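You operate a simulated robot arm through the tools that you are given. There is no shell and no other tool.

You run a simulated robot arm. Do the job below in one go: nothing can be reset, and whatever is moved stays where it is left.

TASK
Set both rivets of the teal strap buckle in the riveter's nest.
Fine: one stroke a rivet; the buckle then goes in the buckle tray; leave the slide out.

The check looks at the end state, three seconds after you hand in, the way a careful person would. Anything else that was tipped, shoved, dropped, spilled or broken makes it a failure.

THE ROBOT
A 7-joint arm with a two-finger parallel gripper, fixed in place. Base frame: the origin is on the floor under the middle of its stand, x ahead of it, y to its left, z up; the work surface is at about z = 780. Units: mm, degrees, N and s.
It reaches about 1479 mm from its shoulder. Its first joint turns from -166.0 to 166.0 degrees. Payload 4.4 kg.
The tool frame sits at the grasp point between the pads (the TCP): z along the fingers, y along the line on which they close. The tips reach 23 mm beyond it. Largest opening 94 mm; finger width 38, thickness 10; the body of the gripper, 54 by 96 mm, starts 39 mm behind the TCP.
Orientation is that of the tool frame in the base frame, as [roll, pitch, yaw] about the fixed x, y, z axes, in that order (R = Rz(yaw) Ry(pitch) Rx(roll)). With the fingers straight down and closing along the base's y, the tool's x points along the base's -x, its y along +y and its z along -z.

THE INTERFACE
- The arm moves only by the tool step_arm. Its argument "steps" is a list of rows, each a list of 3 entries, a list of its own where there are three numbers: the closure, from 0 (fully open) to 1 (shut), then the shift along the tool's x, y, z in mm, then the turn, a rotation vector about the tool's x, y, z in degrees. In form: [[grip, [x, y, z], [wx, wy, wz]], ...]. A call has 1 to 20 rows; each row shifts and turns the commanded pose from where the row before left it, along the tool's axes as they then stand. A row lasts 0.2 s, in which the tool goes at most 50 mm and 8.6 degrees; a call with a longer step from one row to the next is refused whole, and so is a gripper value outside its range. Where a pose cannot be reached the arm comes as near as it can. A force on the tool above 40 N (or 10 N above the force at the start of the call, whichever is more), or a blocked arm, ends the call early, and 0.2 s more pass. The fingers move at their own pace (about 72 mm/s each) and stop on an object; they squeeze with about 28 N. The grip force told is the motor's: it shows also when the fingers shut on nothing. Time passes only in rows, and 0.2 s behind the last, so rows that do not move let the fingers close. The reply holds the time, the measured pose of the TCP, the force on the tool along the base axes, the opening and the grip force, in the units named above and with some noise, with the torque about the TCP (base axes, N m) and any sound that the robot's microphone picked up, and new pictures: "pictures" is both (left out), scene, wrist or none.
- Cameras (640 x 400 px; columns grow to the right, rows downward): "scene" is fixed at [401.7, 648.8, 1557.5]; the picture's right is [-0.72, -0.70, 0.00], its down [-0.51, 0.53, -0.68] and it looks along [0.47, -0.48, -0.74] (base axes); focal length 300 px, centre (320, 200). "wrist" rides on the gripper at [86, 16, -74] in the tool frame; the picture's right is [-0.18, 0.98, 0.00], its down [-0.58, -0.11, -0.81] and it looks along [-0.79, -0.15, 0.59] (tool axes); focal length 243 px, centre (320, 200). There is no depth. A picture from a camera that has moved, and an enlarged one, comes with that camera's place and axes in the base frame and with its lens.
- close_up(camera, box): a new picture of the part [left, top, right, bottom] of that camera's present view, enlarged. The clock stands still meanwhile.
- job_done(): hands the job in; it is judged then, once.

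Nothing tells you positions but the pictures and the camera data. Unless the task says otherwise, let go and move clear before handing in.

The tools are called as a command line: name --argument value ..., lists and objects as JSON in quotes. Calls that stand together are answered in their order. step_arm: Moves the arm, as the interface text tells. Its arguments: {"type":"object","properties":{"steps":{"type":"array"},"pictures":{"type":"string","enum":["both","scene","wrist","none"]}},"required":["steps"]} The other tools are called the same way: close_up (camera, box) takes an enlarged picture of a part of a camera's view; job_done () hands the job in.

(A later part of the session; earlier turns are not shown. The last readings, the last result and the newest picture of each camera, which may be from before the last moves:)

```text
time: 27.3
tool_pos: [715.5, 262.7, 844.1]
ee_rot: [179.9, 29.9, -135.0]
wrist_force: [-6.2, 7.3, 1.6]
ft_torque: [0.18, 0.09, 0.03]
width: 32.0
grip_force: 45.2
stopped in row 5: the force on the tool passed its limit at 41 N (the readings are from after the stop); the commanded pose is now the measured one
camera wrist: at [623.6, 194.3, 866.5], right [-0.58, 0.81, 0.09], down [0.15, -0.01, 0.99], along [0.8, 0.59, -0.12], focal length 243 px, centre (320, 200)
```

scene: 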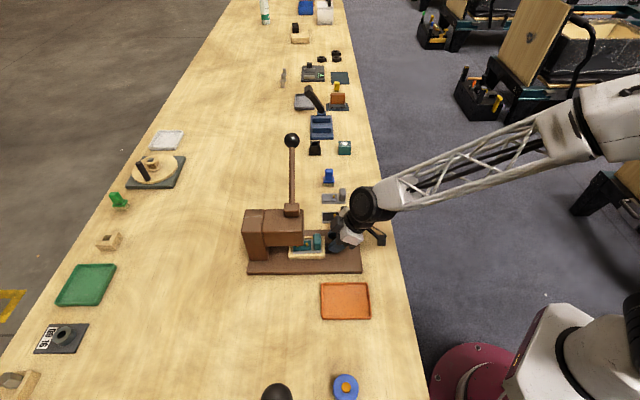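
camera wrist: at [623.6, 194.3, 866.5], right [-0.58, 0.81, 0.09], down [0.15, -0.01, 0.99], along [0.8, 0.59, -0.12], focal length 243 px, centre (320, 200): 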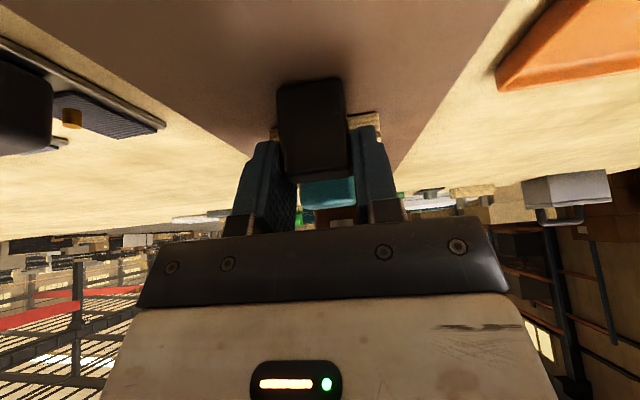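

close_up --camera "scene" --box '[260, 200, 380, 280]'

close_up --camera "wrist" --box '[240, 60, 400, 240]'

```text
5.00 times, centred on (320, 240) of scene
camera zoom: at [401.7, 648.8, 1557.5], right [-0.72, -0.7, 0.0], down [-0.51, 0.53, -0.68], along [0.47, -0.48, -0.74], focal length 1500 px, centre (320, 0)
```

zoom: 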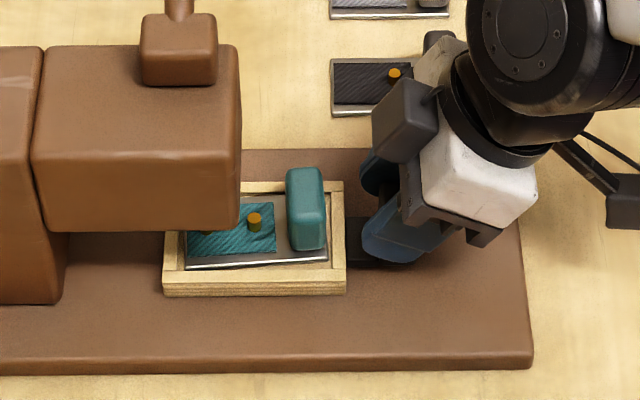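

```text
2.22 times, centred on (320, 150) of wrist
camera zoom: at [623.6, 194.3, 866.5], right [-0.58, 0.81, 0.09], down [0.15, -0.01, 0.99], along [0.8, 0.59, -0.12], focal length 539 px, centre (320, 311)
```

zoom: 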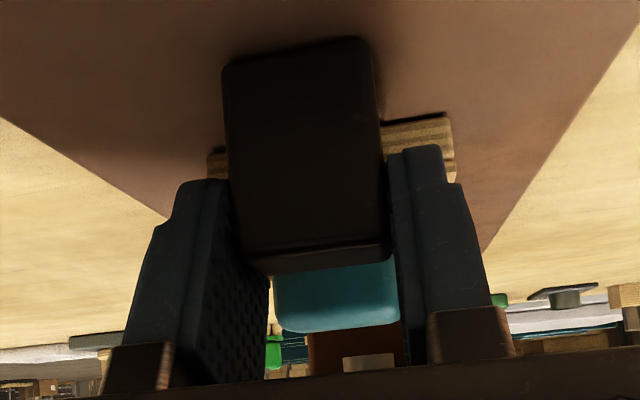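

step_arm --steps '[[1, [-1.73, 0, 1], [0, 0, 0]], [1, [0, 0, 0], [0, 0, 0]]]' --pictures "none"

step_arm --steps '[[1, [-1.73, 0, 1], [0, 0, 0]], [1, [0, 0, 0], [0, 0, 0]]]' --pictures "none"

```text
time: 27.9
tool_pos: [716.7, 263.3, 844.4]
ee_rot: [180.0, 30.0, -135.1]
wrist_force: [-8.3, 8.8, 5.1]
ft_torque: [-0.01, 0.51, -0.19]
width: 31.4
grip_force: 44.9
```

```text
time: 28.5
tool_pos: [717.3, 264.8, 843.9]
ee_rot: [179.9, 30.0, -134.9]
wrist_force: [-9.3, 13.0, 3.3]
ft_torque: [0.2, -0.03, -0.48]
width: 31.6
grip_force: 44.2
```

step_arm --steps '[[1, [-1.73, 0.7, 1], [0, 0, 0]], [1, [-1.73, 0, 1], [0, 0, 0]], [1, [0, 0, 0], [0, 0, 0]]]' --pictures "none"

```text
time: 29.3
tool_pos: [719.2, 267.3, 844.5]
ee_rot: [-180.0, 30.0, -135.0]
wrist_force: [-0.7, 0.8, 1.9]
ft_torque: [-0.36, 0.14, 0.11]
width: 31.6
grip_force: 45.3
```

step_arm --steps '[[1, [-1.73, 0, 1], [0, 0, 0]], [1, [0, 0, 0], [0, 0, 0]]]' --pictures "none"

close_up --camera "scene" --box '[260, 200, 380, 280]'

```text
time: 29.9
tool_pos: [721.4, 268.1, 845.3]
ee_rot: [179.9, 30.0, -135.1]
wrist_force: [1.0, -2.8, 0.4]
ft_torque: [-0.25, -0.01, 0.04]
width: 31.7
grip_force: 44.7
```

```text
5.00 times, centred on (320, 240) of scene
camera zoom: at [401.7, 648.8, 1557.5], right [-0.72, -0.7, 0.0], down [-0.51, 0.53, -0.68], along [0.47, -0.48, -0.74], focal length 1500 px, centre (320, 0)
```

zoom: 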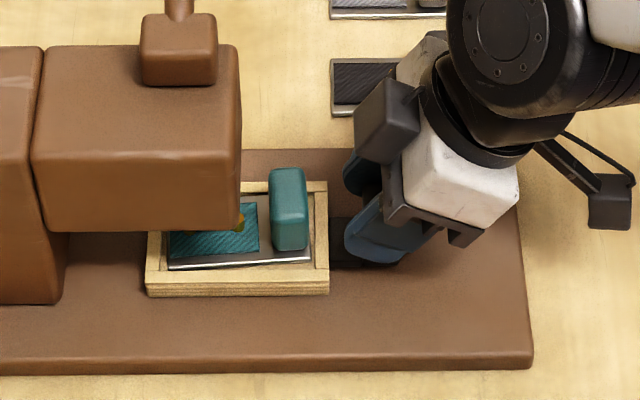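

Slide is in about 73 mm. I'll release, back off, and go round to check the rivet's alignment against the ram.

step_arm --steps '[[0.3, [0, 0, 0], [0, 0, 0]], [0, [0, 0, 0], [0, 0, 0]], [0, [0, 0, 0], [0, 0, 0]], [0, [0, 0, -25], [0, 0, 0]], [0, [0, 0, -35], [0, 0, 0]], [0, [0, 0, -35], [0, 0, 0]], [0, [0, 0, 0], [0, 7.5, 0]], [0, [0, 0, 0], [0, 7.5, 0]], [0, [0, 0, 0], [0, 7.5, 0]], [0, [0, 0, 0], [0, 7.5, 0]], [0, [0, 0, 0], [0, 0, 0]]]' --pictures "scene"

```text
time: 32.3
tool_pos: [686.7, 235.0, 925.7]
ee_rot: [179.9, -0.1, -134.9]
wrist_force: [-0.6, 0.0, 0.4]
ft_torque: [0.03, 0.02, -0.02]
width: 93.9
grip_force: 0.0
```

scene: 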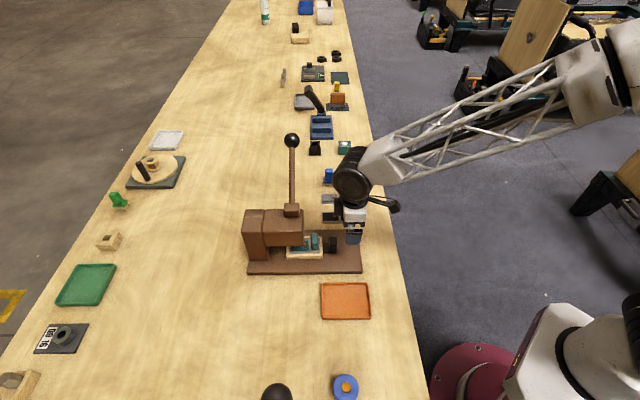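

step_arm --steps '[[0, [0, 40, -10], [0, 0, 0]], [0, [0, 41, -10], [0, 0, 0]], [0, [0, 41, -10], [0, 0, 0]], [0, [0, 41, 0], [0, 0, 0]], [0, [-39, 0, 0], [0, 0, 0]], [0, [-39, 0, 0], [0, 0, 0]], [0, [-39, 0, 0], [0, 0, 0]], [0, [-39, 0, 0], [0, 0, 0]], [0, [0, 0, 0], [0, 0, 0]]]' --pictures "none"

step_arm --steps '[[0, [0, 0, 0], [0, 0, 8.2]], [0, [0, 0, 0], [0, 0, 8.2]], [0, [0, 0, 0], [0, 0, 8.2]], [0, [0, 0, 0], [0, 0, 8.2]], [0, [0, 0, 0], [0, 0, 8.2]], [0, [0, 0, 0], [0, 0, 8.2]], [0, [0, 0, 0], [0, 0, 8.2]], [0, [0, 0, 0], [0, 0, 8.2]], [0, [0, 0, 0], [0, 0, 8.2]], [0, [0, 0, 0], [0, 0, 8.2]], [0, [0, 0, 0], [0, 0, 8]], [0, [0, 0, 10], [0, -7.5, 0]], [0, [0, 0, 10], [0, -7.5, 0]], [0, [0, 0, 10], [0, -7.5, 0]], [0, [0, 0, 10], [0, -7.5, 0]], [0, [0, 0, 0], [0, 0, 0]]]' --pictures "both"

```text
time: 34.3
tool_pos: [683.5, 461.7, 956.2]
ee_rot: [179.9, 0.0, -134.9]
wrist_force: [-0.3, 0.2, 1.2]
ft_torque: [0.0, -0.02, -0.01]
width: 94.0
grip_force: 0.1
```

```text
time: 37.7
tool_pos: [687.5, 455.1, 916.9]
ee_rot: [179.9, 30.0, 135.0]
wrist_force: [0.3, -0.3, 0.0]
ft_torque: [0.02, 0.01, 0.01]
width: 93.8
grip_force: 0.1
camera wrist: at [620.1, 546.8, 939.6], right [0.81, 0.58, 0.09], down [-0.01, -0.15, 0.99], along [0.59, -0.8, -0.12], focal length 243 px, centre (320, 200)
```

scene: 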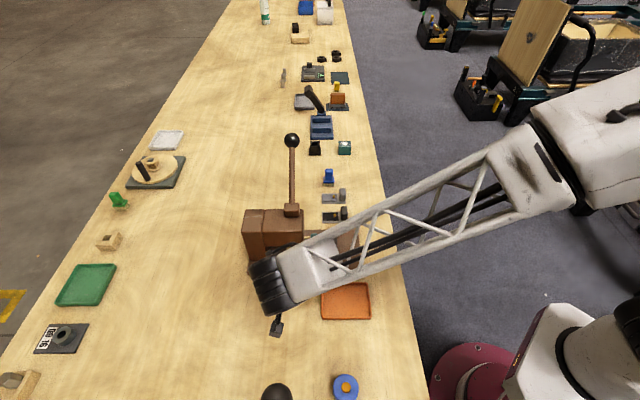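
wrist: 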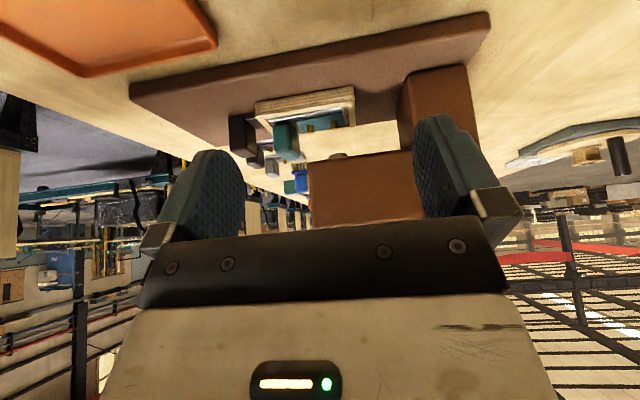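

close_up --camera "wrist" --box '[280, 90, 380, 170]'

close_up --camera "wrist" --box '[220, 70, 380, 180]'

```text
5.00 times, centred on (330, 130) of wrist
camera zoom: at [620.1, 546.8, 939.6], right [0.81, 0.58, 0.09], down [-0.01, -0.15, 0.99], along [0.59, -0.8, -0.12], focal length 1213 px, centre (270, 550)
```

zoom: 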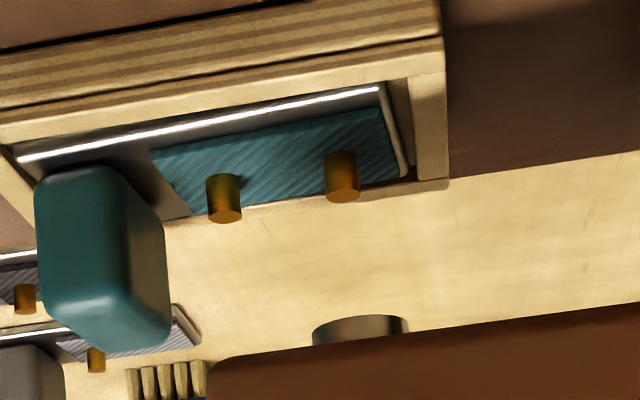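

```text
3.64 times, centred on (300, 125) of wrist
camera zoom: at [620.1, 546.8, 939.6], right [0.81, 0.58, 0.09], down [-0.01, -0.15, 0.99], along [0.59, -0.8, -0.12], focal length 882 px, centre (393, 473)
```

zoom: 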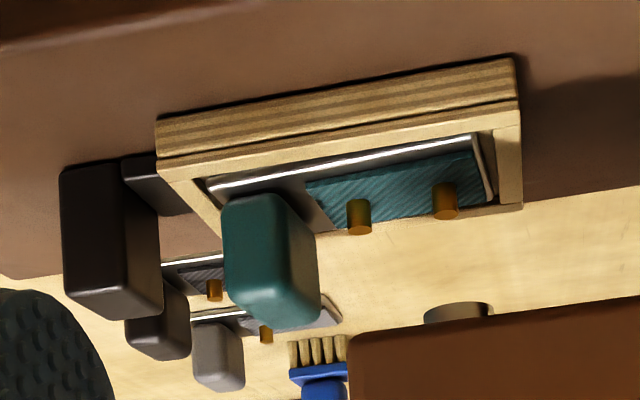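

Rivet 1 is within about 0.5 mm of the ram's centre, which is good. Now I go up and over to the lever's ball, turning the gripper so the fingers close along the slide axis, which is the lever's swing axis.

step_arm --steps '[[0, [0, 0, -10], [0, 7.5, 0]], [0, [0, 0, -10], [0, 7.5, 0]], [0, [0, 0, -10], [0, 7.5, 0]], [0, [0, 0, -10], [0, 7.5, 0]], [0, [0, 0, -19], [0, 0, -8.2]], [0, [0, 0, -19], [0, 0, -8.2]], [0, [0, 0, -19], [0, 0, -8.2]], [0, [0, 0, -19], [0, 0, -8.2]], [0, [0, 0, -19], [0, 0, -8.2]], [0, [0, 0, -19], [0, 0, -8.2]], [0, [0, 0, -19], [0, 0, -8.2]], [0, [0, 0, -19], [0, 0, -8.2]], [0, [0, 0, -19], [0, 0, -8.2]], [0, [0, 0, -19], [0, 0, -8.2]], [0, [0, 0, -19], [0, 0, -8.2]], [0, [0, 0, -19], [0, 0, -8.2]], [0, [0, 0, -19], [0, 0, -8.2]], [0, [0, 0, -19], [0, 0, -8.2]], [0, [0, 0, -19], [0, 0, -8.2]], [0, [0, 0, -19], [0, 0, -8.2]]]' --pictures "none"

step_arm --steps '[[0, [0, 0, 0], [0, 0, -8.2]], [0, [0, 0, 0], [0, 0, -8.2]], [0, [0, 0, 0], [0, 0, -8.2]], [0, [0, 0, 0], [0, 0, -8.2]], [0, [0, 0, 0], [0, 0, -8]], [0, [0, 0, 0], [0, 0, -8]], [0, [40, 0, 0], [0, 0, 0]], [0, [40, 0, 0], [0, 0, 0]], [0, [40, 0, 0], [0, 0, 0]], [0, [40, 0, 0], [0, 0, 0]], [0, [40, 0, 0], [0, 0, 0]], [0, [40, 0, 0], [0, 0, 0]], [0, [0, 0, 0], [0, 0, 0]]]'

```text
time: 41.9
tool_pos: [678.5, 464.1, 1258.4]
ee_rot: [179.9, 0.1, -93.7]
wrist_force: [-0.4, 0.0, -0.3]
ft_torque: [-0.05, 0.02, 0.0]
width: 93.8
grip_force: 0.1
```

```text
time: 44.7
tool_pos: [849.9, 295.4, 1258.5]
ee_rot: [180.0, 0.1, -45.0]
wrist_force: [-0.4, -0.1, -0.4]
ft_torque: [-0.01, -0.01, 0.02]
width: 94.0
grip_force: 0.0
camera wrist: at [899.0, 223.1, 1333.3], right [-0.82, -0.57, 0.0], down [-0.33, 0.49, 0.81], along [-0.46, 0.67, -0.59], focal length 243 px, centre (320, 200)
```

scene: 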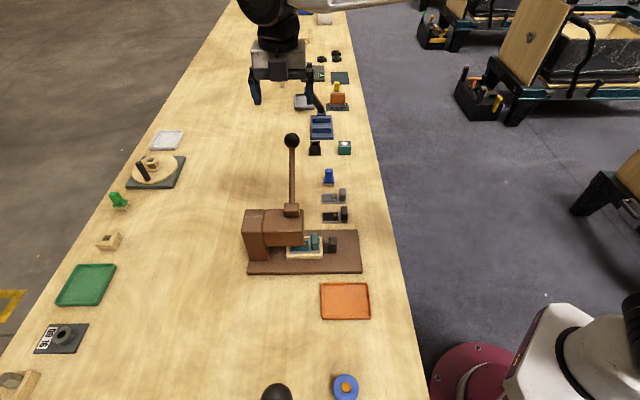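
wrist: 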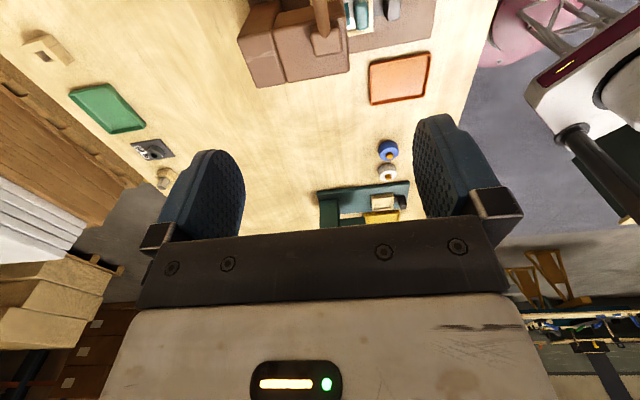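

step_arm --steps '[[0, [40, 0, 0], [0, 0, 0]], [0, [40, 0, 0], [0, 0, 0]], [0, [40, 0, 0], [0, 0, 0]], [0, [40, 0, 0], [0, 0, 0]], [0, [0, 0, 0], [0, 0, 0]]]'

```text
time: 45.9
tool_pos: [962.0, 182.8, 1257.1]
ee_rot: [-180.0, 0.0, -44.9]
wrist_force: [-0.3, 0.0, 0.3]
ft_torque: [0.02, 0.02, 0.0]
width: 94.1
grip_force: 0.0
camera wrist: at [1011.8, 109.5, 1332.8], right [-0.82, -0.57, 0.0], down [-0.33, 0.49, 0.81], along [-0.46, 0.67, -0.59], focal length 243 px, centre (320, 200)
```

scene: 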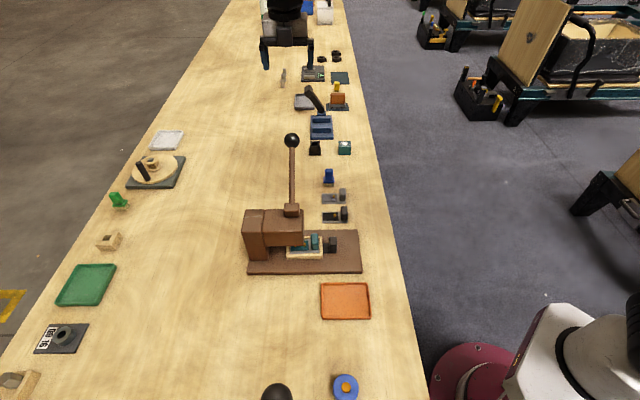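
wrist: 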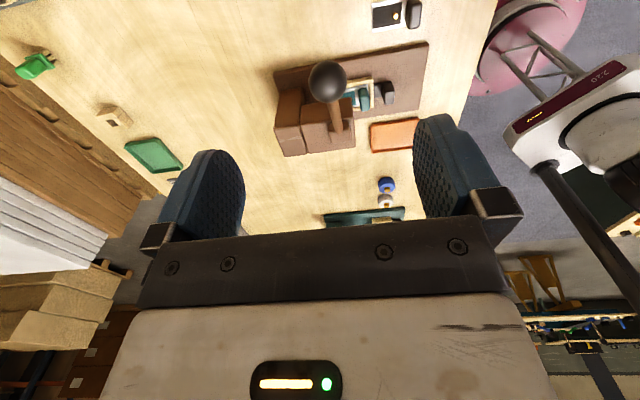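

close_up --camera "wrist" --box '[260, 40, 420, 160]'

```text
3.33 times, centred on (340, 100) of wrist
camera zoom: at [1011.8, 109.5, 1332.8], right [-0.82, -0.57, 0.0], down [-0.33, 0.49, 0.81], along [-0.46, 0.67, -0.59], focal length 809 px, centre (253, 533)
```

zoom: 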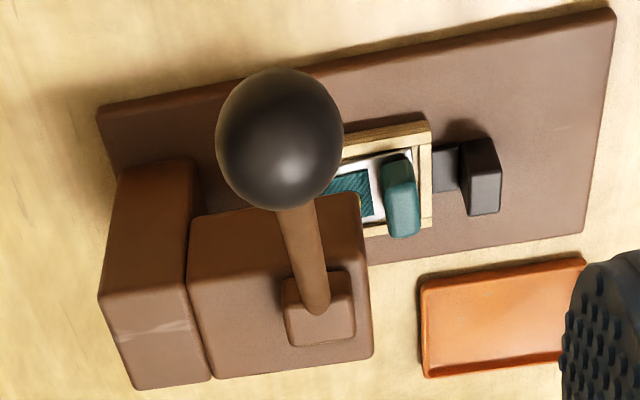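

step_arm --steps '[[0, [-26.7, -0.4, 0], [0, 0, 0]], [0, [-26.7, -0.4, 0], [0, 0, 0]], [0, [0, 0, 40], [0, 0, 0]], [0, [0, 0, 40], [0, 0, 0]], [0, [0, 0, 35], [0, 0, 0]], [0, [0, 0, 0], [0, 0, 0]]]'

close_up --camera "scene" --box '[220, 50, 360, 160]'

```text
time: 47.3
tool_pos: [926.0, 219.0, 1143.3]
ee_rot: [180.0, 0.0, -45.0]
wrist_force: [0.5, 0.0, 0.3]
ft_torque: [-0.02, -0.01, -0.01]
width: 93.9
grip_force: 0.1
camera wrist: at [975.3, 147.6, 1219.1], right [-0.82, -0.57, 0.0], down [-0.33, 0.49, 0.81], along [-0.46, 0.67, -0.59], focal length 243 px, centre (320, 200)
```

scene: 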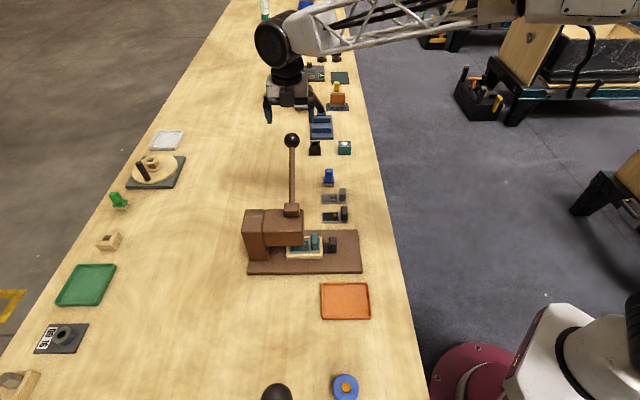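
wrist: 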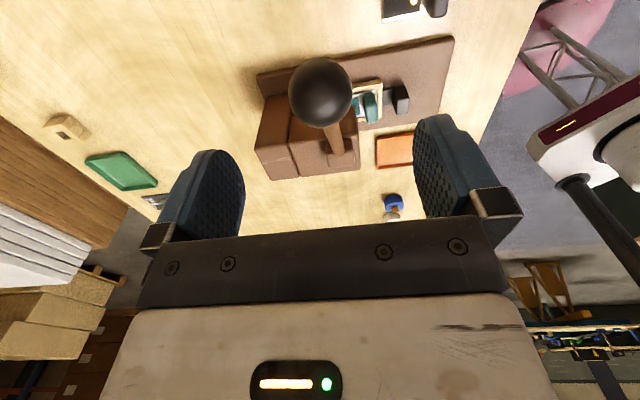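

```text
3.64 times, centred on (290, 105) of scene
camera zoom: at [401.7, 648.8, 1557.5], right [-0.72, -0.7, 0.0], down [-0.51, 0.53, -0.68], along [0.47, -0.48, -0.74], focal length 1091 px, centre (429, 546)
```

zoom: 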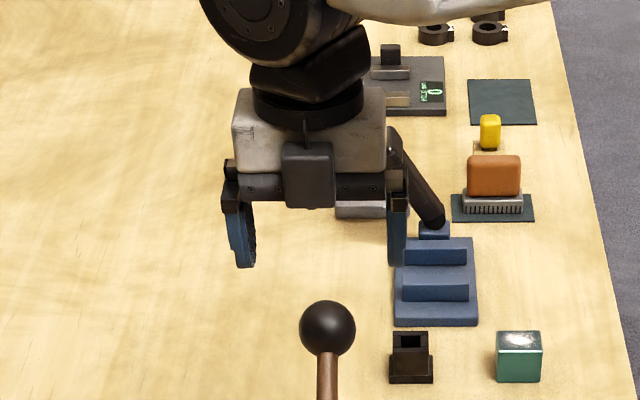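

step_arm --steps '[[0, [0, 0, 40], [0, 0, 0]], [0, [0, 0, 40], [0, 0, 0]], [0, [0, 0, 0], [0, 0, 0]]]'

close_up --camera "scene" --box '[220, 70, 360, 180]'

```text
time: 48.1
tool_pos: [924.9, 220.3, 1063.6]
ee_rot: [-180.0, 0.0, -44.8]
wrist_force: [0.9, 0.1, 0.2]
ft_torque: [0.0, -0.01, 0.03]
width: 94.0
grip_force: 0.1
camera wrist: at [974.0, 147.3, 1139.2], right [-0.82, -0.57, 0.0], down [-0.33, 0.49, 0.81], along [-0.46, 0.67, -0.59], focal length 243 px, centre (320, 200)
```

scene: 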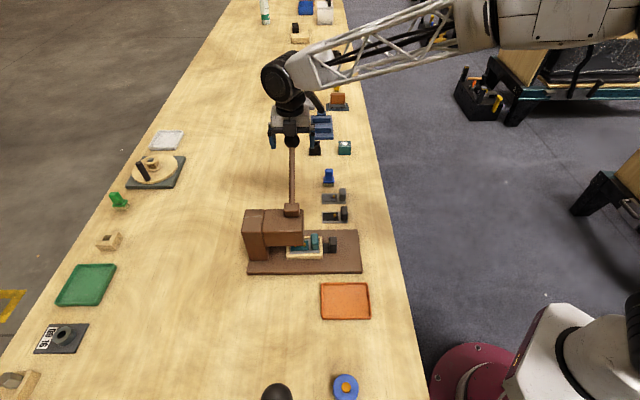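
wrist: 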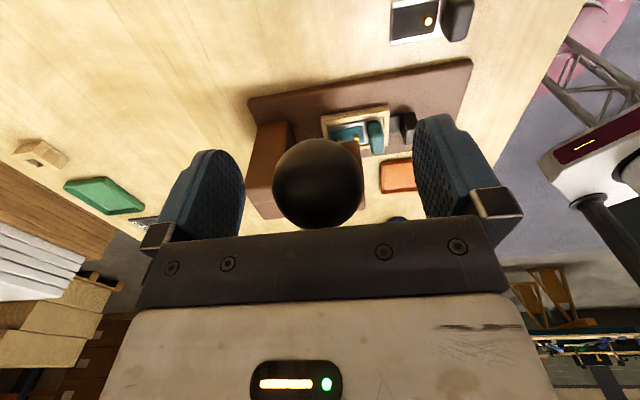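

```text
3.64 times, centred on (290, 125) of scene
camera zoom: at [401.7, 648.8, 1557.5], right [-0.72, -0.7, 0.0], down [-0.51, 0.53, -0.68], along [0.47, -0.48, -0.74], focal length 1091 px, centre (429, 473)
```

zoom: 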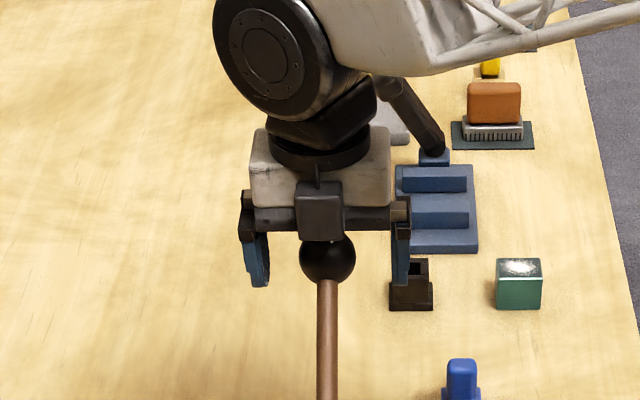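

The ball sits exactly at the grasp point. Closing on it.

step_arm --steps '[[0.4, [0, 0, 0], [0, 0, 0]], [0.8, [0, 0, 0], [0, 0, 0]], [1, [0, 0, 0], [0, 0, 0]], [1, [0, 0, 0], [0, 0, 0]]]' --pictures "wrist"

```text
time: 49.1
tool_pos: [925.3, 220.5, 1064.7]
ee_rot: [-179.9, 0.0, -44.9]
wrist_force: [33.1, 23.2, -4.6]
ft_torque: [-0.06, -0.17, -0.12]
width: 43.2
grip_force: 45.2
camera wrist: at [974.7, 148.2, 1139.6], right [-0.82, -0.57, 0.0], down [-0.34, 0.49, 0.81], along [-0.46, 0.67, -0.59], focal length 243 px, centre (320, 200)
```

wrist: 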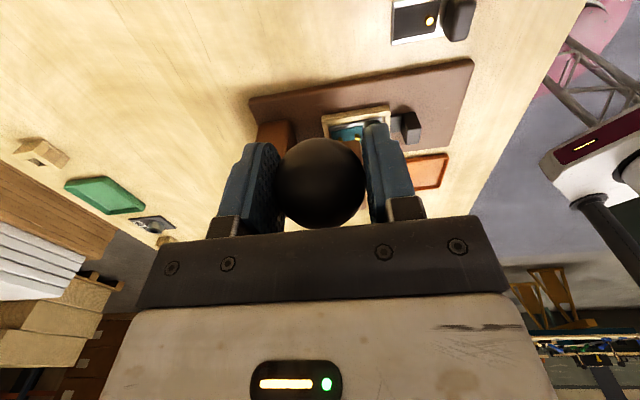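

step_arm --steps '[[1, [0.2, -1.5, 0], [0, 0, 0]], [1, [0, 0, 0], [0, 0, 0]]]' --pictures "none"

```text
time: 49.7
tool_pos: [925.9, 220.9, 1063.0]
ee_rot: [-180.0, 0.1, -44.9]
wrist_force: [-2.3, 4.8, 1.4]
ft_torque: [0.37, 0.5, 0.07]
width: 43.4
grip_force: 45.2
```

Strain is out. Now I'll begin the stroke in small arcs, watching the forces to tune the radius (about 188 mm round a pivot at about z 963).

step_arm --steps '[[1, [3.76, 0, 6.2], [0, 0, 0]], [1, [3.5, 0, 6.3], [0, 0, 0]], [1, [0, 0, 0], [0, 0, 0]]]' --pictures "scene"

```text
time: 50.5
tool_pos: [930.7, 215.1, 1051.4]
ee_rot: [-180.0, 0.0, -45.0]
wrist_force: [-15.4, -19.5, 8.0]
ft_torque: [0.53, 0.57, -0.01]
width: 43.2
grip_force: 44.7
```

scene: 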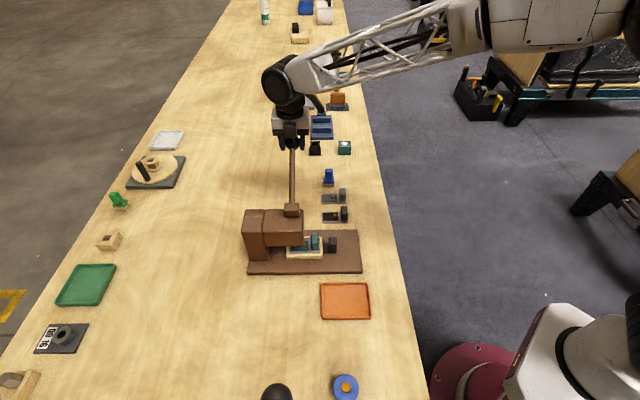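

step_arm --steps '[[1, [4.4, 1.1, 8.8], [0, 0, 0]], [1, [3.9, 0.15, 9.0], [0, 0, 0]], [1, [0, 0, 0], [0, 0, 0]]]' --pictures "none"

```text
time: 51.3
tool_pos: [937.1, 210.5, 1033.4]
ee_rot: [-180.0, 0.0, -44.9]
wrist_force: [7.5, -5.9, 9.8]
ft_torque: [0.57, 0.45, -0.05]
width: 43.3
grip_force: 45.1
```

step_arm --steps '[[1, [3.9, 0.2, 9.2], [0, 0, 0]], [1, [3.1, 0.2, 9.4], [0, 0, 0]], [1, [0, 0, 0], [0, 0, 0]]]' --pictures "none"

```text
time: 52.1
tool_pos: [941.6, 204.5, 1015.2]
ee_rot: [-180.0, 0.0, -44.9]
wrist_force: [23.6, 8.8, 10.1]
ft_torque: [0.69, 0.49, 0.01]
width: 43.2
grip_force: 45.0
```

step_arm --steps '[[1, [2.8, -0.9, 9.6], [0, 0, 0]], [1, [2.1, 0, 9.7], [0, 0, 0]], [1, [0, 0, 0], [0, 0, 0]]]' --pictures "none"

```text
time: 52.9
tool_pos: [945.6, 201.4, 993.4]
ee_rot: [179.9, 0.1, -44.9]
wrist_force: [1.9, -2.1, 2.2]
ft_torque: [0.02, -0.04, 0.0]
width: 43.0
grip_force: 44.7
```

step_arm --steps '[[1, [0, 0, 0], [0, 0, 0]]]'

close_up --camera "scene" --box '[220, 90, 360, 260]'

```text
time: 53.3
tool_pos: [944.1, 199.3, 994.4]
ee_rot: [179.9, 0.1, -44.8]
wrist_force: [-4.1, -4.5, -2.7]
ft_torque: [-0.75, -0.75, 0.04]
width: 43.2
grip_force: 45.3
camera wrist: at [994.6, 128.7, 1069.5], right [-0.82, -0.57, 0.0], down [-0.33, 0.49, 0.81], along [-0.46, 0.66, -0.59], focal length 243 px, centre (320, 200)
```

scene: 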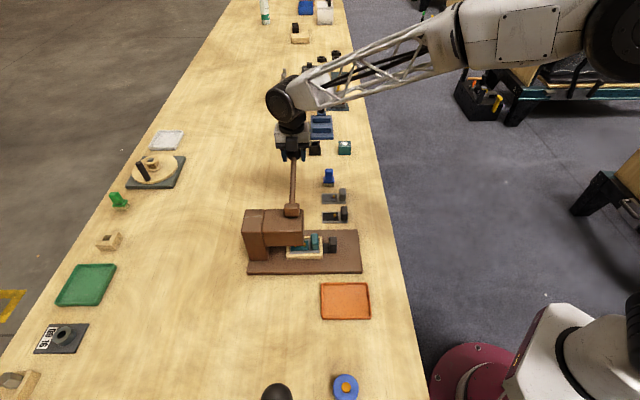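
wrist: 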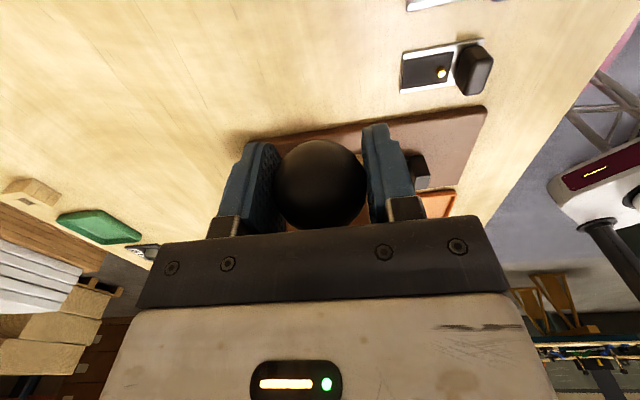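

```text
2.35 times, centred on (290, 175) of scene
camera zoom: at [401.7, 648.8, 1557.5], right [-0.72, -0.7, 0.0], down [-0.51, 0.53, -0.68], along [0.47, -0.48, -0.74], focal length 706 px, centre (391, 259)
```

zoom: 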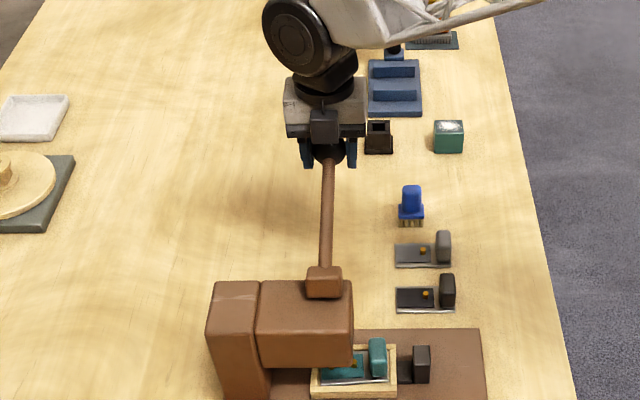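

step_arm --steps '[[1, [1.5, 0, 9.8], [0, 0, 0]], [1, [1.0, 0, 9.9], [0, 0, 0]], [1, [0, 0, 0], [0, 0, 0]]]' --pictures "none"

```text
time: 54.1
tool_pos: [946.3, 198.4, 977.0]
ee_rot: [180.0, -0.1, -45.0]
wrist_force: [-4.2, -21.6, 9.8]
ft_torque: [0.96, 0.83, 0.07]
width: 43.3
grip_force: 45.3
```

step_arm --steps '[[1, [0.8, 0.8, 9.9], [0, 0, 0]], [1, [0, 0, 9.9], [0, 0, 0]], [1, [0, 0, 0], [0, 0, 0]]]' --pictures "none"

```text
time: 54.9
tool_pos: [946.6, 197.6, 956.2]
ee_rot: [-180.0, 0.0, -44.8]
wrist_force: [11.4, -8.0, 5.8]
ft_torque: [0.59, 0.5, 0.0]
width: 43.2
grip_force: 45.1
```

step_arm --steps '[[1, [0, 0, 9.9], [0, 0, 0]], [1, [-0.8, 0, 9.8], [0, 0, 0]], [1, [0, 0, 0], [0, 0, 0]]]' --pictures "scene"

close_up --camera "scene" --box '[220, 90, 360, 260]'

```text
time: 55.7
tool_pos: [946.5, 199.5, 937.3]
ee_rot: [180.0, 0.1, -44.9]
wrist_force: [8.1, 2.4, 3.6]
ft_torque: [0.2, 0.09, -0.02]
width: 43.5
grip_force: 45.3
```

scene: 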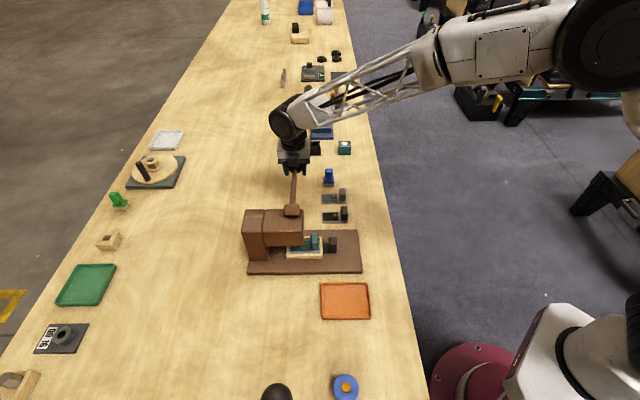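

```text
2.35 times, centred on (290, 175) of scene
camera zoom: at [401.7, 648.8, 1557.5], right [-0.72, -0.7, 0.0], down [-0.51, 0.53, -0.68], along [0.47, -0.48, -0.74], focal length 706 px, centre (391, 259)
```

zoom: 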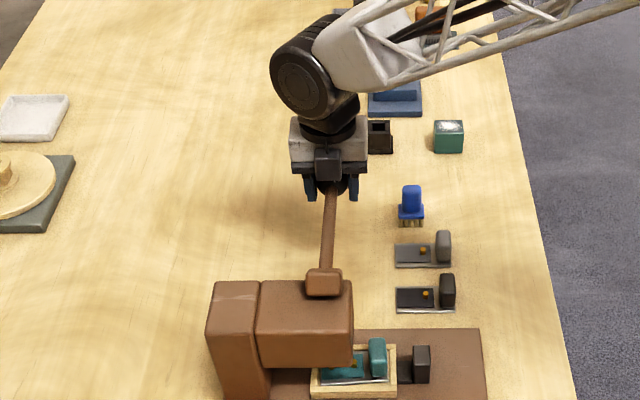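

step_arm --steps '[[1, [-1.4, 0, 9.8], [0, 0, 0]], [1, [-2.0, 0, 9.7], [0, 0, 0]], [1, [0, 0, 0], [0, 0, 0]]]' --pictures "none"

```text
time: 56.5
tool_pos: [944.3, 202.6, 917.3]
ee_rot: [-179.9, 0.0, -44.9]
wrist_force: [15.8, 4.9, 5.1]
ft_torque: [0.62, 0.56, 0.03]
width: 43.1
grip_force: 44.7
```

step_arm --steps '[[1, [-2.4, -0.6, 9.6], [0, 0, 0]], [1, [-3.1, 0, 9.4], [0, 0, 0]], [1, [0, 0, 0], [0, 0, 0]]]' --pictures "none"

```text
time: 57.3
tool_pos: [940.0, 205.3, 897.8]
ee_rot: [179.9, 0.1, -44.9]
wrist_force: [14.1, -10.6, 2.9]
ft_torque: [0.65, 0.61, -0.06]
width: 43.2
grip_force: 45.1
```

step_arm --steps '[[1, [-3.0, 0, 9.3], [0, 0, 0]], [1, [-4.0, 0, 9.1], [0, 0, 0]], [1, [0, 0, 0], [0, 0, 0]]]' --pictures "scene"

close_up --camera "scene" --box '[240, 130, 360, 270]'

```text
time: 58.1
tool_pos: [934.7, 209.8, 878.3]
ee_rot: [179.9, 0.0, -44.9]
wrist_force: [5.6, -13.9, -0.7]
ft_torque: [0.34, 0.31, -0.07]
width: 43.2
grip_force: 45.0
```

scene: 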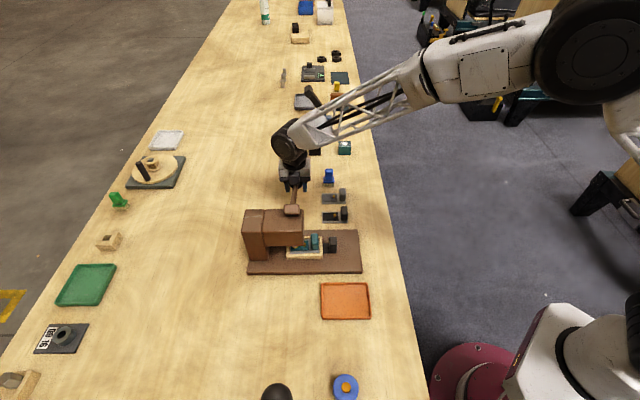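

```text
2.86 times, centred on (300, 200) of scene
camera zoom: at [401.7, 648.8, 1557.5], right [-0.72, -0.7, 0.0], down [-0.51, 0.53, -0.68], along [0.47, -0.48, -0.74], focal length 857 px, centre (377, 200)
```

zoom: 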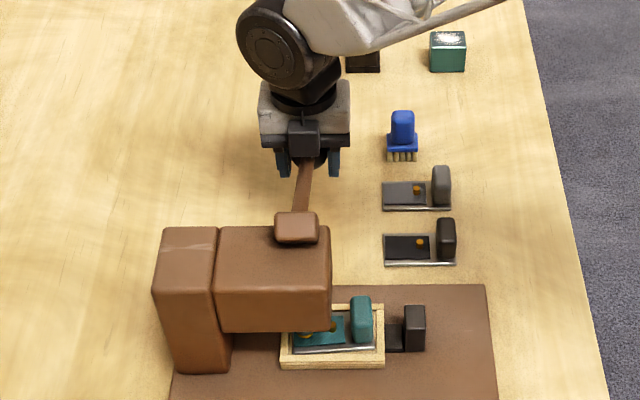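

step_arm --steps '[[1, [-4.1, 0.2, 8.9], [0, 0, 0]], [1, [-4.9, 0, 8.6], [0, 0, 0]], [1, [0, 0, 0], [0, 0, 0]]]' --pictures "none"

```text
time: 58.7
tool_pos: [931.3, 214.3, 866.9]
ee_rot: [-179.8, 0.0, -44.9]
wrist_force: [-6.9, -14.3, 6.0]
ft_torque: [-0.27, -0.42, 0.1]
width: 43.2
grip_force: 45.7
stopped in row 2: the force on the tool passed its limit at 48 N (the readings are from after the stop); the commanded pose is now the measured one
```

step_arm --steps '[[1, [-0.8, 0.4, 1.5], [0, 0, 0]], [1, [0, 0, 0], [0, 0, 0]]]' --pictures "both"

```text
time: 59.3
tool_pos: [931.2, 215.4, 866.7]
ee_rot: [-179.8, -0.1, -45.0]
wrist_force: [-5.2, -26.7, 26.5]
ft_torque: [0.58, 0.49, -0.06]
width: 43.1
grip_force: 45.1
camera wrist: at [980.3, 142.3, 942.8], right [-0.83, -0.56, -0.01], down [-0.34, 0.49, 0.81], along [-0.45, 0.67, -0.59], focal length 243 px, centre (320, 200)
```

scene: 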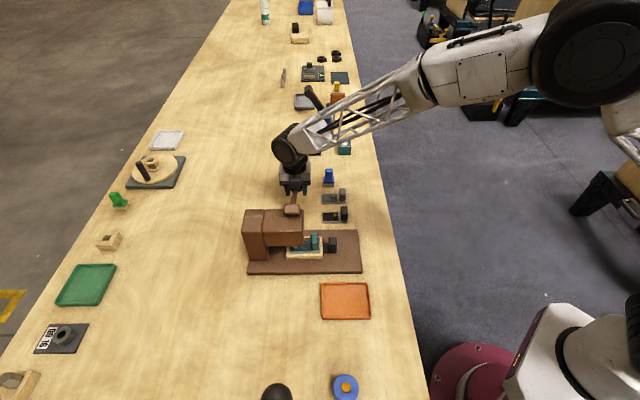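
wrist: 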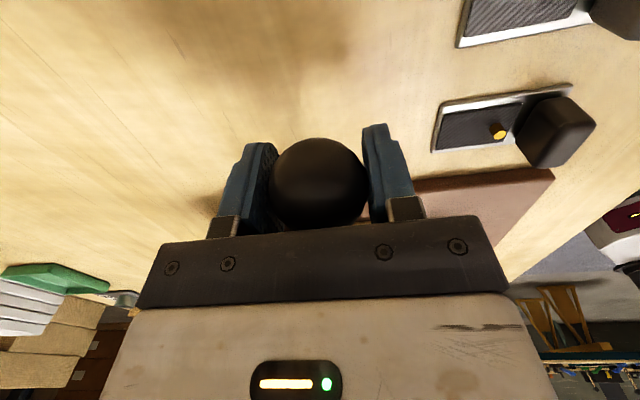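

step_arm --steps '[[1, [0, 1.0, 0], [0, 0, 0]], [1, [0, 0, 0], [0, 0, 0]]]' --pictures "none"

```text
time: 59.9
tool_pos: [931.4, 214.4, 867.0]
ee_rot: [-179.8, -0.2, -45.0]
wrist_force: [20.8, -14.7, 25.8]
ft_torque: [0.29, 0.18, 0.02]
width: 43.0
grip_force: 45.6
```

The lever is at its bottom stop (35 N along the arc with no further motion). I'll bring it back up along the fitted arc (centre z≈958, R≈192.5).

step_arm --steps '[[1, [7.0, 0, -16.5], [0, 0, 0]], [1, [5.9, 0, -15.7], [0, 0, 0]], [1, [0, 0, 0], [0, 0, 0]]]' --pictures "none"

```text
time: 60.7
tool_pos: [938.7, 207.0, 897.2]
ee_rot: [-179.9, -0.1, -44.9]
wrist_force: [10.3, 40.0, 2.9]
ft_torque: [-1.12, -0.71, 0.38]
width: 43.1
grip_force: 44.8
```

step_arm --steps '[[1, [-0.9, -1.5, 0], [0, 0, 0]], [1, [0, 0, 0], [0, 0, 0]]]' --pictures "none"

```text
time: 61.3
tool_pos: [938.2, 206.3, 898.1]
ee_rot: [-179.9, -0.1, -45.0]
wrist_force: [-22.6, 27.9, 15.9]
ft_torque: [-0.06, 0.11, 0.01]
width: 43.3
grip_force: 44.9
```

step_arm --steps '[[1, [-1.5, 0, -0.5], [0, 0, 0]], [1, [0, 0, 0], [0, 0, 0]]]' --pictures "none"

```text
time: 61.9
tool_pos: [940.0, 207.3, 897.2]
ee_rot: [-179.8, -0.1, -45.0]
wrist_force: [2.9, 5.9, 4.0]
ft_torque: [-0.04, -0.03, 0.05]
width: 43.5
grip_force: 45.5
```

step_arm --steps '[[1, [4.1, 0, -14.3], [0, 0, 0]], [1, [3.4, 0, -16.3], [0, 0, 0]], [1, [0, 0, 0], [0, 0, 0]]]' --pictures "none"

```text
time: 62.7
tool_pos: [942.6, 204.3, 927.8]
ee_rot: [-179.9, -0.1, -44.9]
wrist_force: [2.0, 8.1, -2.1]
ft_torque: [-0.77, -0.52, 0.07]
width: 43.0
grip_force: 45.0
```

step_arm --steps '[[1, [1.7, -0.2, -16.5], [0, 0, 0]], [1, [0.4, 0, -16.6], [0, 0, 0]], [1, [0, 0, 0], [0, 0, 0]]]' --pictures "none"

```text
time: 63.5
tool_pos: [943.1, 201.7, 961.9]
ee_rot: [-179.8, -0.1, -44.9]
wrist_force: [-6.0, 13.5, 0.2]
ft_torque: [-0.14, -0.05, 0.07]
width: 43.3
grip_force: 45.3
```

step_arm --steps '[[1, [-1.5, -0.2, -16.6], [0, 0, 0]], [1, [-2.5, 0, -16.4], [0, 0, 0]], [1, [0, 0, 0], [0, 0, 0]]]' --pictures "none"

```text
time: 64.3
tool_pos: [941.9, 203.3, 994.7]
ee_rot: [-179.9, -0.1, -45.1]
wrist_force: [-12.5, -2.4, -4.5]
ft_torque: [-0.74, -0.7, -0.1]
width: 43.1
grip_force: 45.4
```

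step_arm --steps '[[1, [-4.2, 0.4, -16.2], [0, 0, 0]], [1, [-5.2, 0, -15.8], [0, 0, 0]], [1, [0, 0, 0], [0, 0, 0]]]' --pictures "none"

```text
time: 65.1
tool_pos: [936.0, 210.7, 1028.3]
ee_rot: [-179.7, 0.0, -45.0]
wrist_force: [-12.1, -7.9, -4.8]
ft_torque: [-0.59, -0.61, -0.07]
width: 43.3
grip_force: 44.8
```

step_arm --steps '[[1, [-6.8, 0.6, -15.2], [0, 0, 0]], [1, [-6.0, 0, -11.2], [0, 0, 0]], [1, [0, 0, 0], [0, 0, 0]]]' --pictures "none"

```text
time: 65.9
tool_pos: [925.3, 221.1, 1053.2]
ee_rot: [-179.8, 0.0, -44.9]
wrist_force: [-2.0, 3.7, -4.8]
ft_torque: [-0.41, -0.46, 0.13]
width: 43.3
grip_force: 45.1
```

step_arm --steps '[[1, [-2.1, 0, -3.5], [0, 0, 0]], [1, [-2.1, 0, -3.4], [0, 0, 0]], [1, [0, 0, 0], [0, 0, 0]]]' --pictures "both"

```text
time: 66.7
tool_pos: [922.2, 223.3, 1060.3]
ee_rot: [-179.9, -0.1, -45.1]
wrist_force: [0.9, 6.8, -7.9]
ft_torque: [-0.74, -0.63, 0.04]
width: 43.2
grip_force: 44.9
camera wrist: at [971.8, 151.0, 1135.6], right [-0.82, -0.57, 0.0], down [-0.34, 0.49, 0.81], along [-0.45, 0.67, -0.59], focal length 243 px, centre (320, 200)
```

scene: 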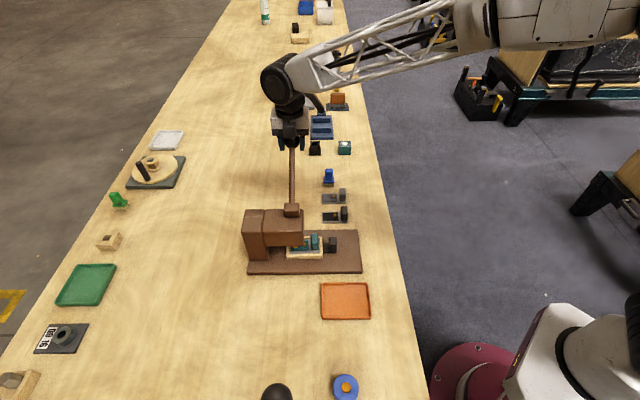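
wrist: 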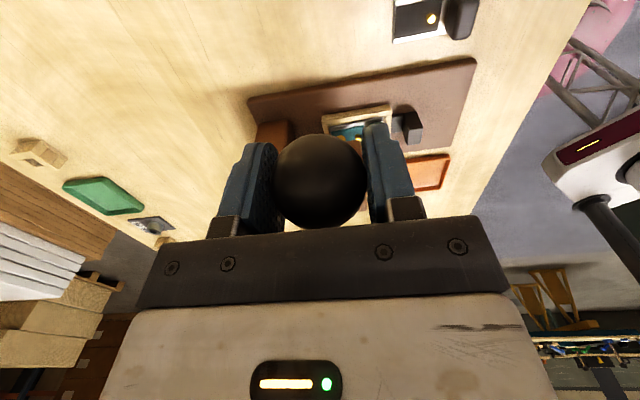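

step_arm --steps '[[1, [-1.5, 0, -2.4], [0, 0, 0]], [1, [0, 0, 0], [0, 0, 0]]]' --pictures "none"

```text
time: 67.3
tool_pos: [921.3, 223.3, 1061.2]
ee_rot: [-179.9, -0.1, -45.1]
wrist_force: [18.9, 9.9, -20.9]
ft_torque: [-0.51, -0.37, 0.05]
width: 43.0
grip_force: 45.0
```

The lever is back at its top stop. Releasing and rising clear.

step_arm --steps '[[1, [0.8, 0.3, 1.2], [0, 0, 0]], [0.5, [0, 0, 0], [0, 0, 0]], [0, [0, 0, 0], [0, 0, 0]], [0, [0, 0, 0], [0, 0, 0]], [0, [0, 0, -40], [0, 0, 0]], [0, [0, 0, -40], [0, 0, 0]], [0, [0, 0, -40], [0, 0, 0]], [0, [0, 0, -40], [0, 0, 0]], [0, [0, 0, -25], [0, 0, 0]], [0, [0, 0, 0], [0, 0, 0]]]' --pictures "both"

close_up --camera "scene" --box '[240, 120, 360, 280]'

```text
time: 69.5
tool_pos: [921.8, 224.0, 1246.3]
ee_rot: [-179.7, -0.1, -45.0]
wrist_force: [0.6, 0.0, -0.1]
ft_torque: [0.02, -0.01, 0.0]
width: 94.0
grip_force: 0.2
camera wrist: at [970.3, 151.1, 1322.0], right [-0.82, -0.57, 0.0], down [-0.34, 0.49, 0.81], along [-0.45, 0.67, -0.59], focal length 243 px, centre (320, 200)
```

scene: 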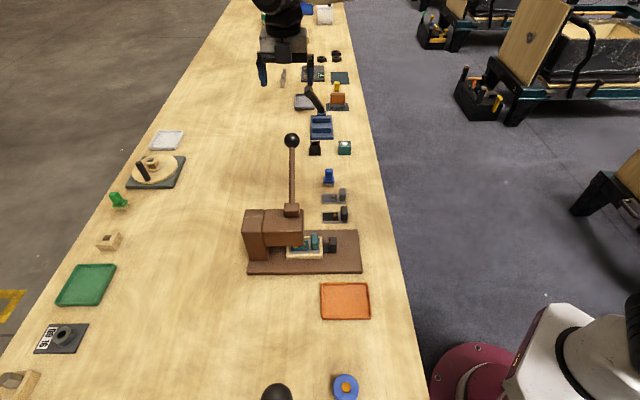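
wrist: 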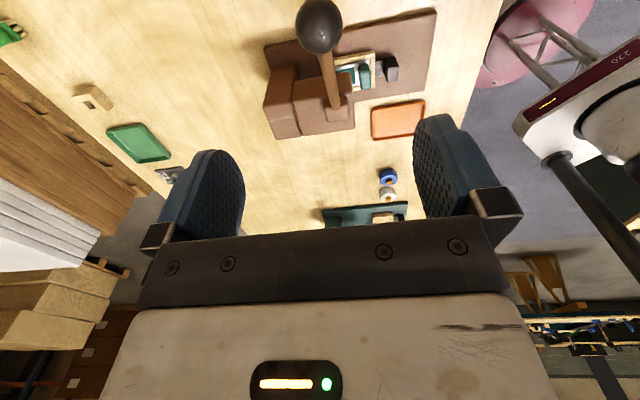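

```text
2.50 times, centred on (300, 200) of scene
camera zoom: at [401.7, 648.8, 1557.5], right [-0.72, -0.7, 0.0], down [-0.51, 0.53, -0.68], along [0.47, -0.48, -0.74], focal length 750 px, centre (370, 200)
```

zoom: 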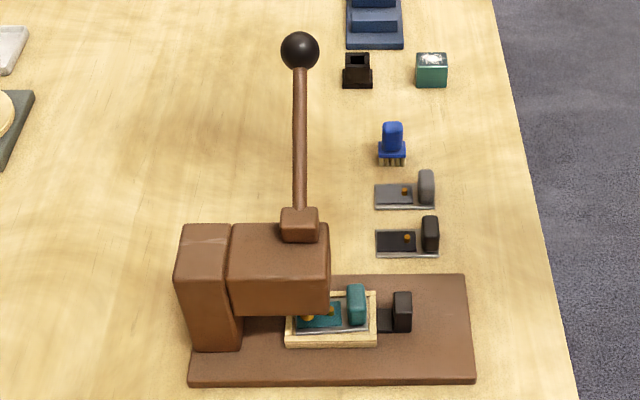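

close_up --camera "scene" --box '[280, 225, 350, 270]'

close_up --camera "wrist" --box '[320, 40, 420, 110]'

```text
8.89 times, centred on (315, 248) of scene
camera zoom: at [401.7, 648.8, 1557.5], right [-0.72, -0.7, 0.0], down [-0.51, 0.53, -0.68], along [0.47, -0.48, -0.74], focal length 2666 px, centre (364, -222)
```

zoom: 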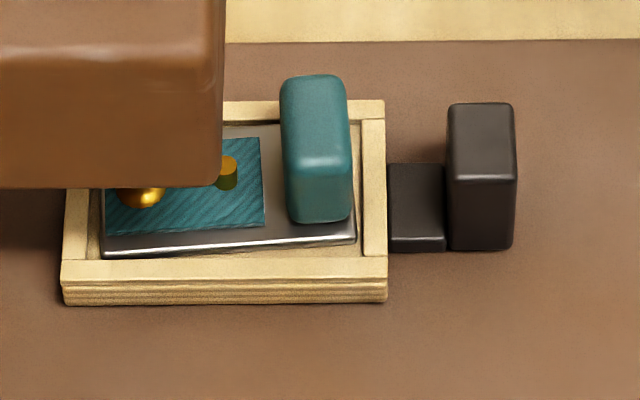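

```text
5.71 times, centred on (370, 75) of wrist
camera zoom: at [970.3, 151.1, 1322.0], right [-0.82, -0.57, 0.0], down [-0.34, 0.49, 0.81], along [-0.45, 0.67, -0.59], focal length 1386 px, centre (34, 914)
```

zoom: 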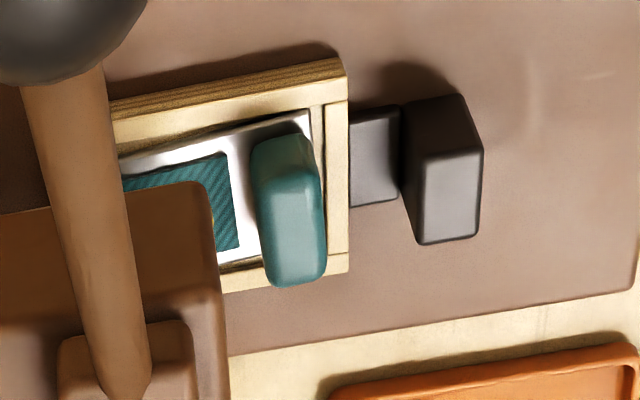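

Rivet 1 is now domed, so the stroke worked. Next I'll return to the slide handle and push in about 27.5 mm more for rivet 2.

step_arm --steps '[[0, [0, 0, 0], [0, 0, 8.2]], [0, [0, 0, 0], [0, 0, 8.2]], [0, [0, 0, 0], [0, 0, 8.2]], [0, [0, 0, 0], [0, 0, 8.2]], [0, [0, 0, 0], [0, 0, 8.2]], [0, [0, 0, 0], [0, 0, 8.2]], [0, [0, 0, 0], [0, 0, 8.2]], [0, [0, 0, 0], [0, 0, 8.2]], [0, [0, 0, 0], [0, 0, 8.2]], [0, [0, 0, 0], [0, 0, 8.2]], [0, [0, 0, 0], [0, 0, 8]], [0, [31.7, 34.8, 0], [0, 0, 0]], [0, [31.7, 34.8, 0], [0, 0, 0]], [0, [31.7, 34.8, 0], [0, 0, 0]], [0, [31.7, 34.8, 0], [0, 0, 0]], [0, [31.7, 34.8, 0], [0, 0, 0]], [0, [0, 0, 0], [0, 0, 0]]]' --pictures "none"

step_arm --steps '[[0, [0, 0, 40], [0, 0, 0]], [0, [0, 0, 40], [0, 0, 0]], [0, [0, 0, 40], [0, 0, 0]], [0, [0, 0, 40], [0, 0, 0]], [0, [0, 0, 40], [0, 0, 0]], [0, [0, 0, 40], [0, 0, 0]], [0, [0, 0, 40], [0, 0, 0]], [0, [0, 0, 40], [0, 0, 0]], [0, [0, 0, 0], [0, -7.5, 0]], [0, [0, 0, 0], [0, -7.5, 0]], [0, [0, 0, 0], [0, -7.5, 0]], [0, [0, 0, 0], [0, -7.5, 0]], [0, [0, 0, 0], [0, 0, 0]]]' --pictures "both"

```text
time: 73.1
tool_pos: [684.9, 233.6, 1246.4]
ee_rot: [-179.9, 0.1, -135.0]
wrist_force: [0.5, 0.0, -0.2]
ft_torque: [0.01, -0.01, -0.04]
width: 94.3
grip_force: 0.1
```

```text
time: 75.9
tool_pos: [687.1, 231.9, 926.0]
ee_rot: [-179.9, 30.2, -135.0]
wrist_force: [0.2, 0.4, 0.8]
ft_torque: [0.04, 0.02, -0.02]
width: 93.8
grip_force: 0.1
camera wrist: at [596.1, 165.5, 947.3], right [-0.58, 0.81, 0.09], down [0.14, -0.01, 0.99], along [0.8, 0.59, -0.11], focal length 243 px, centre (320, 200)
```

scene: 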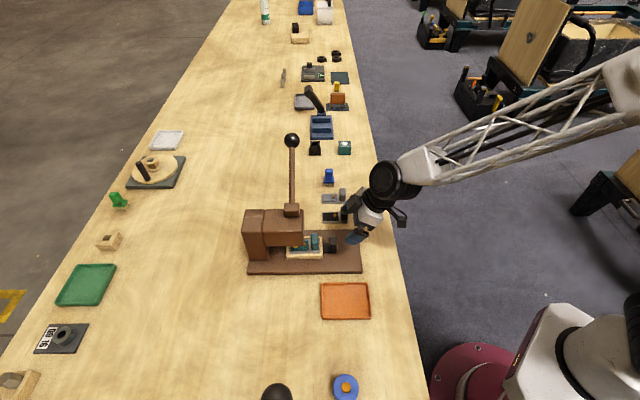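
wrist: 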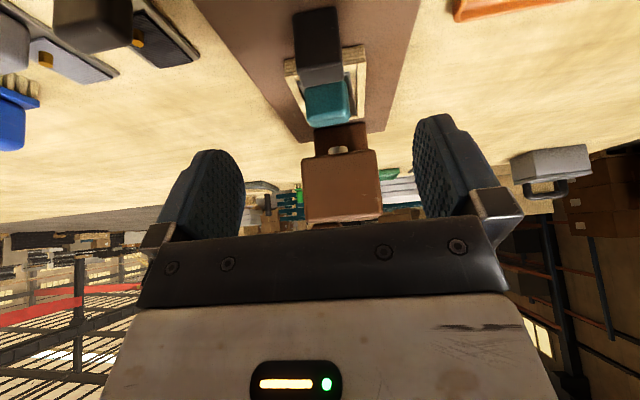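

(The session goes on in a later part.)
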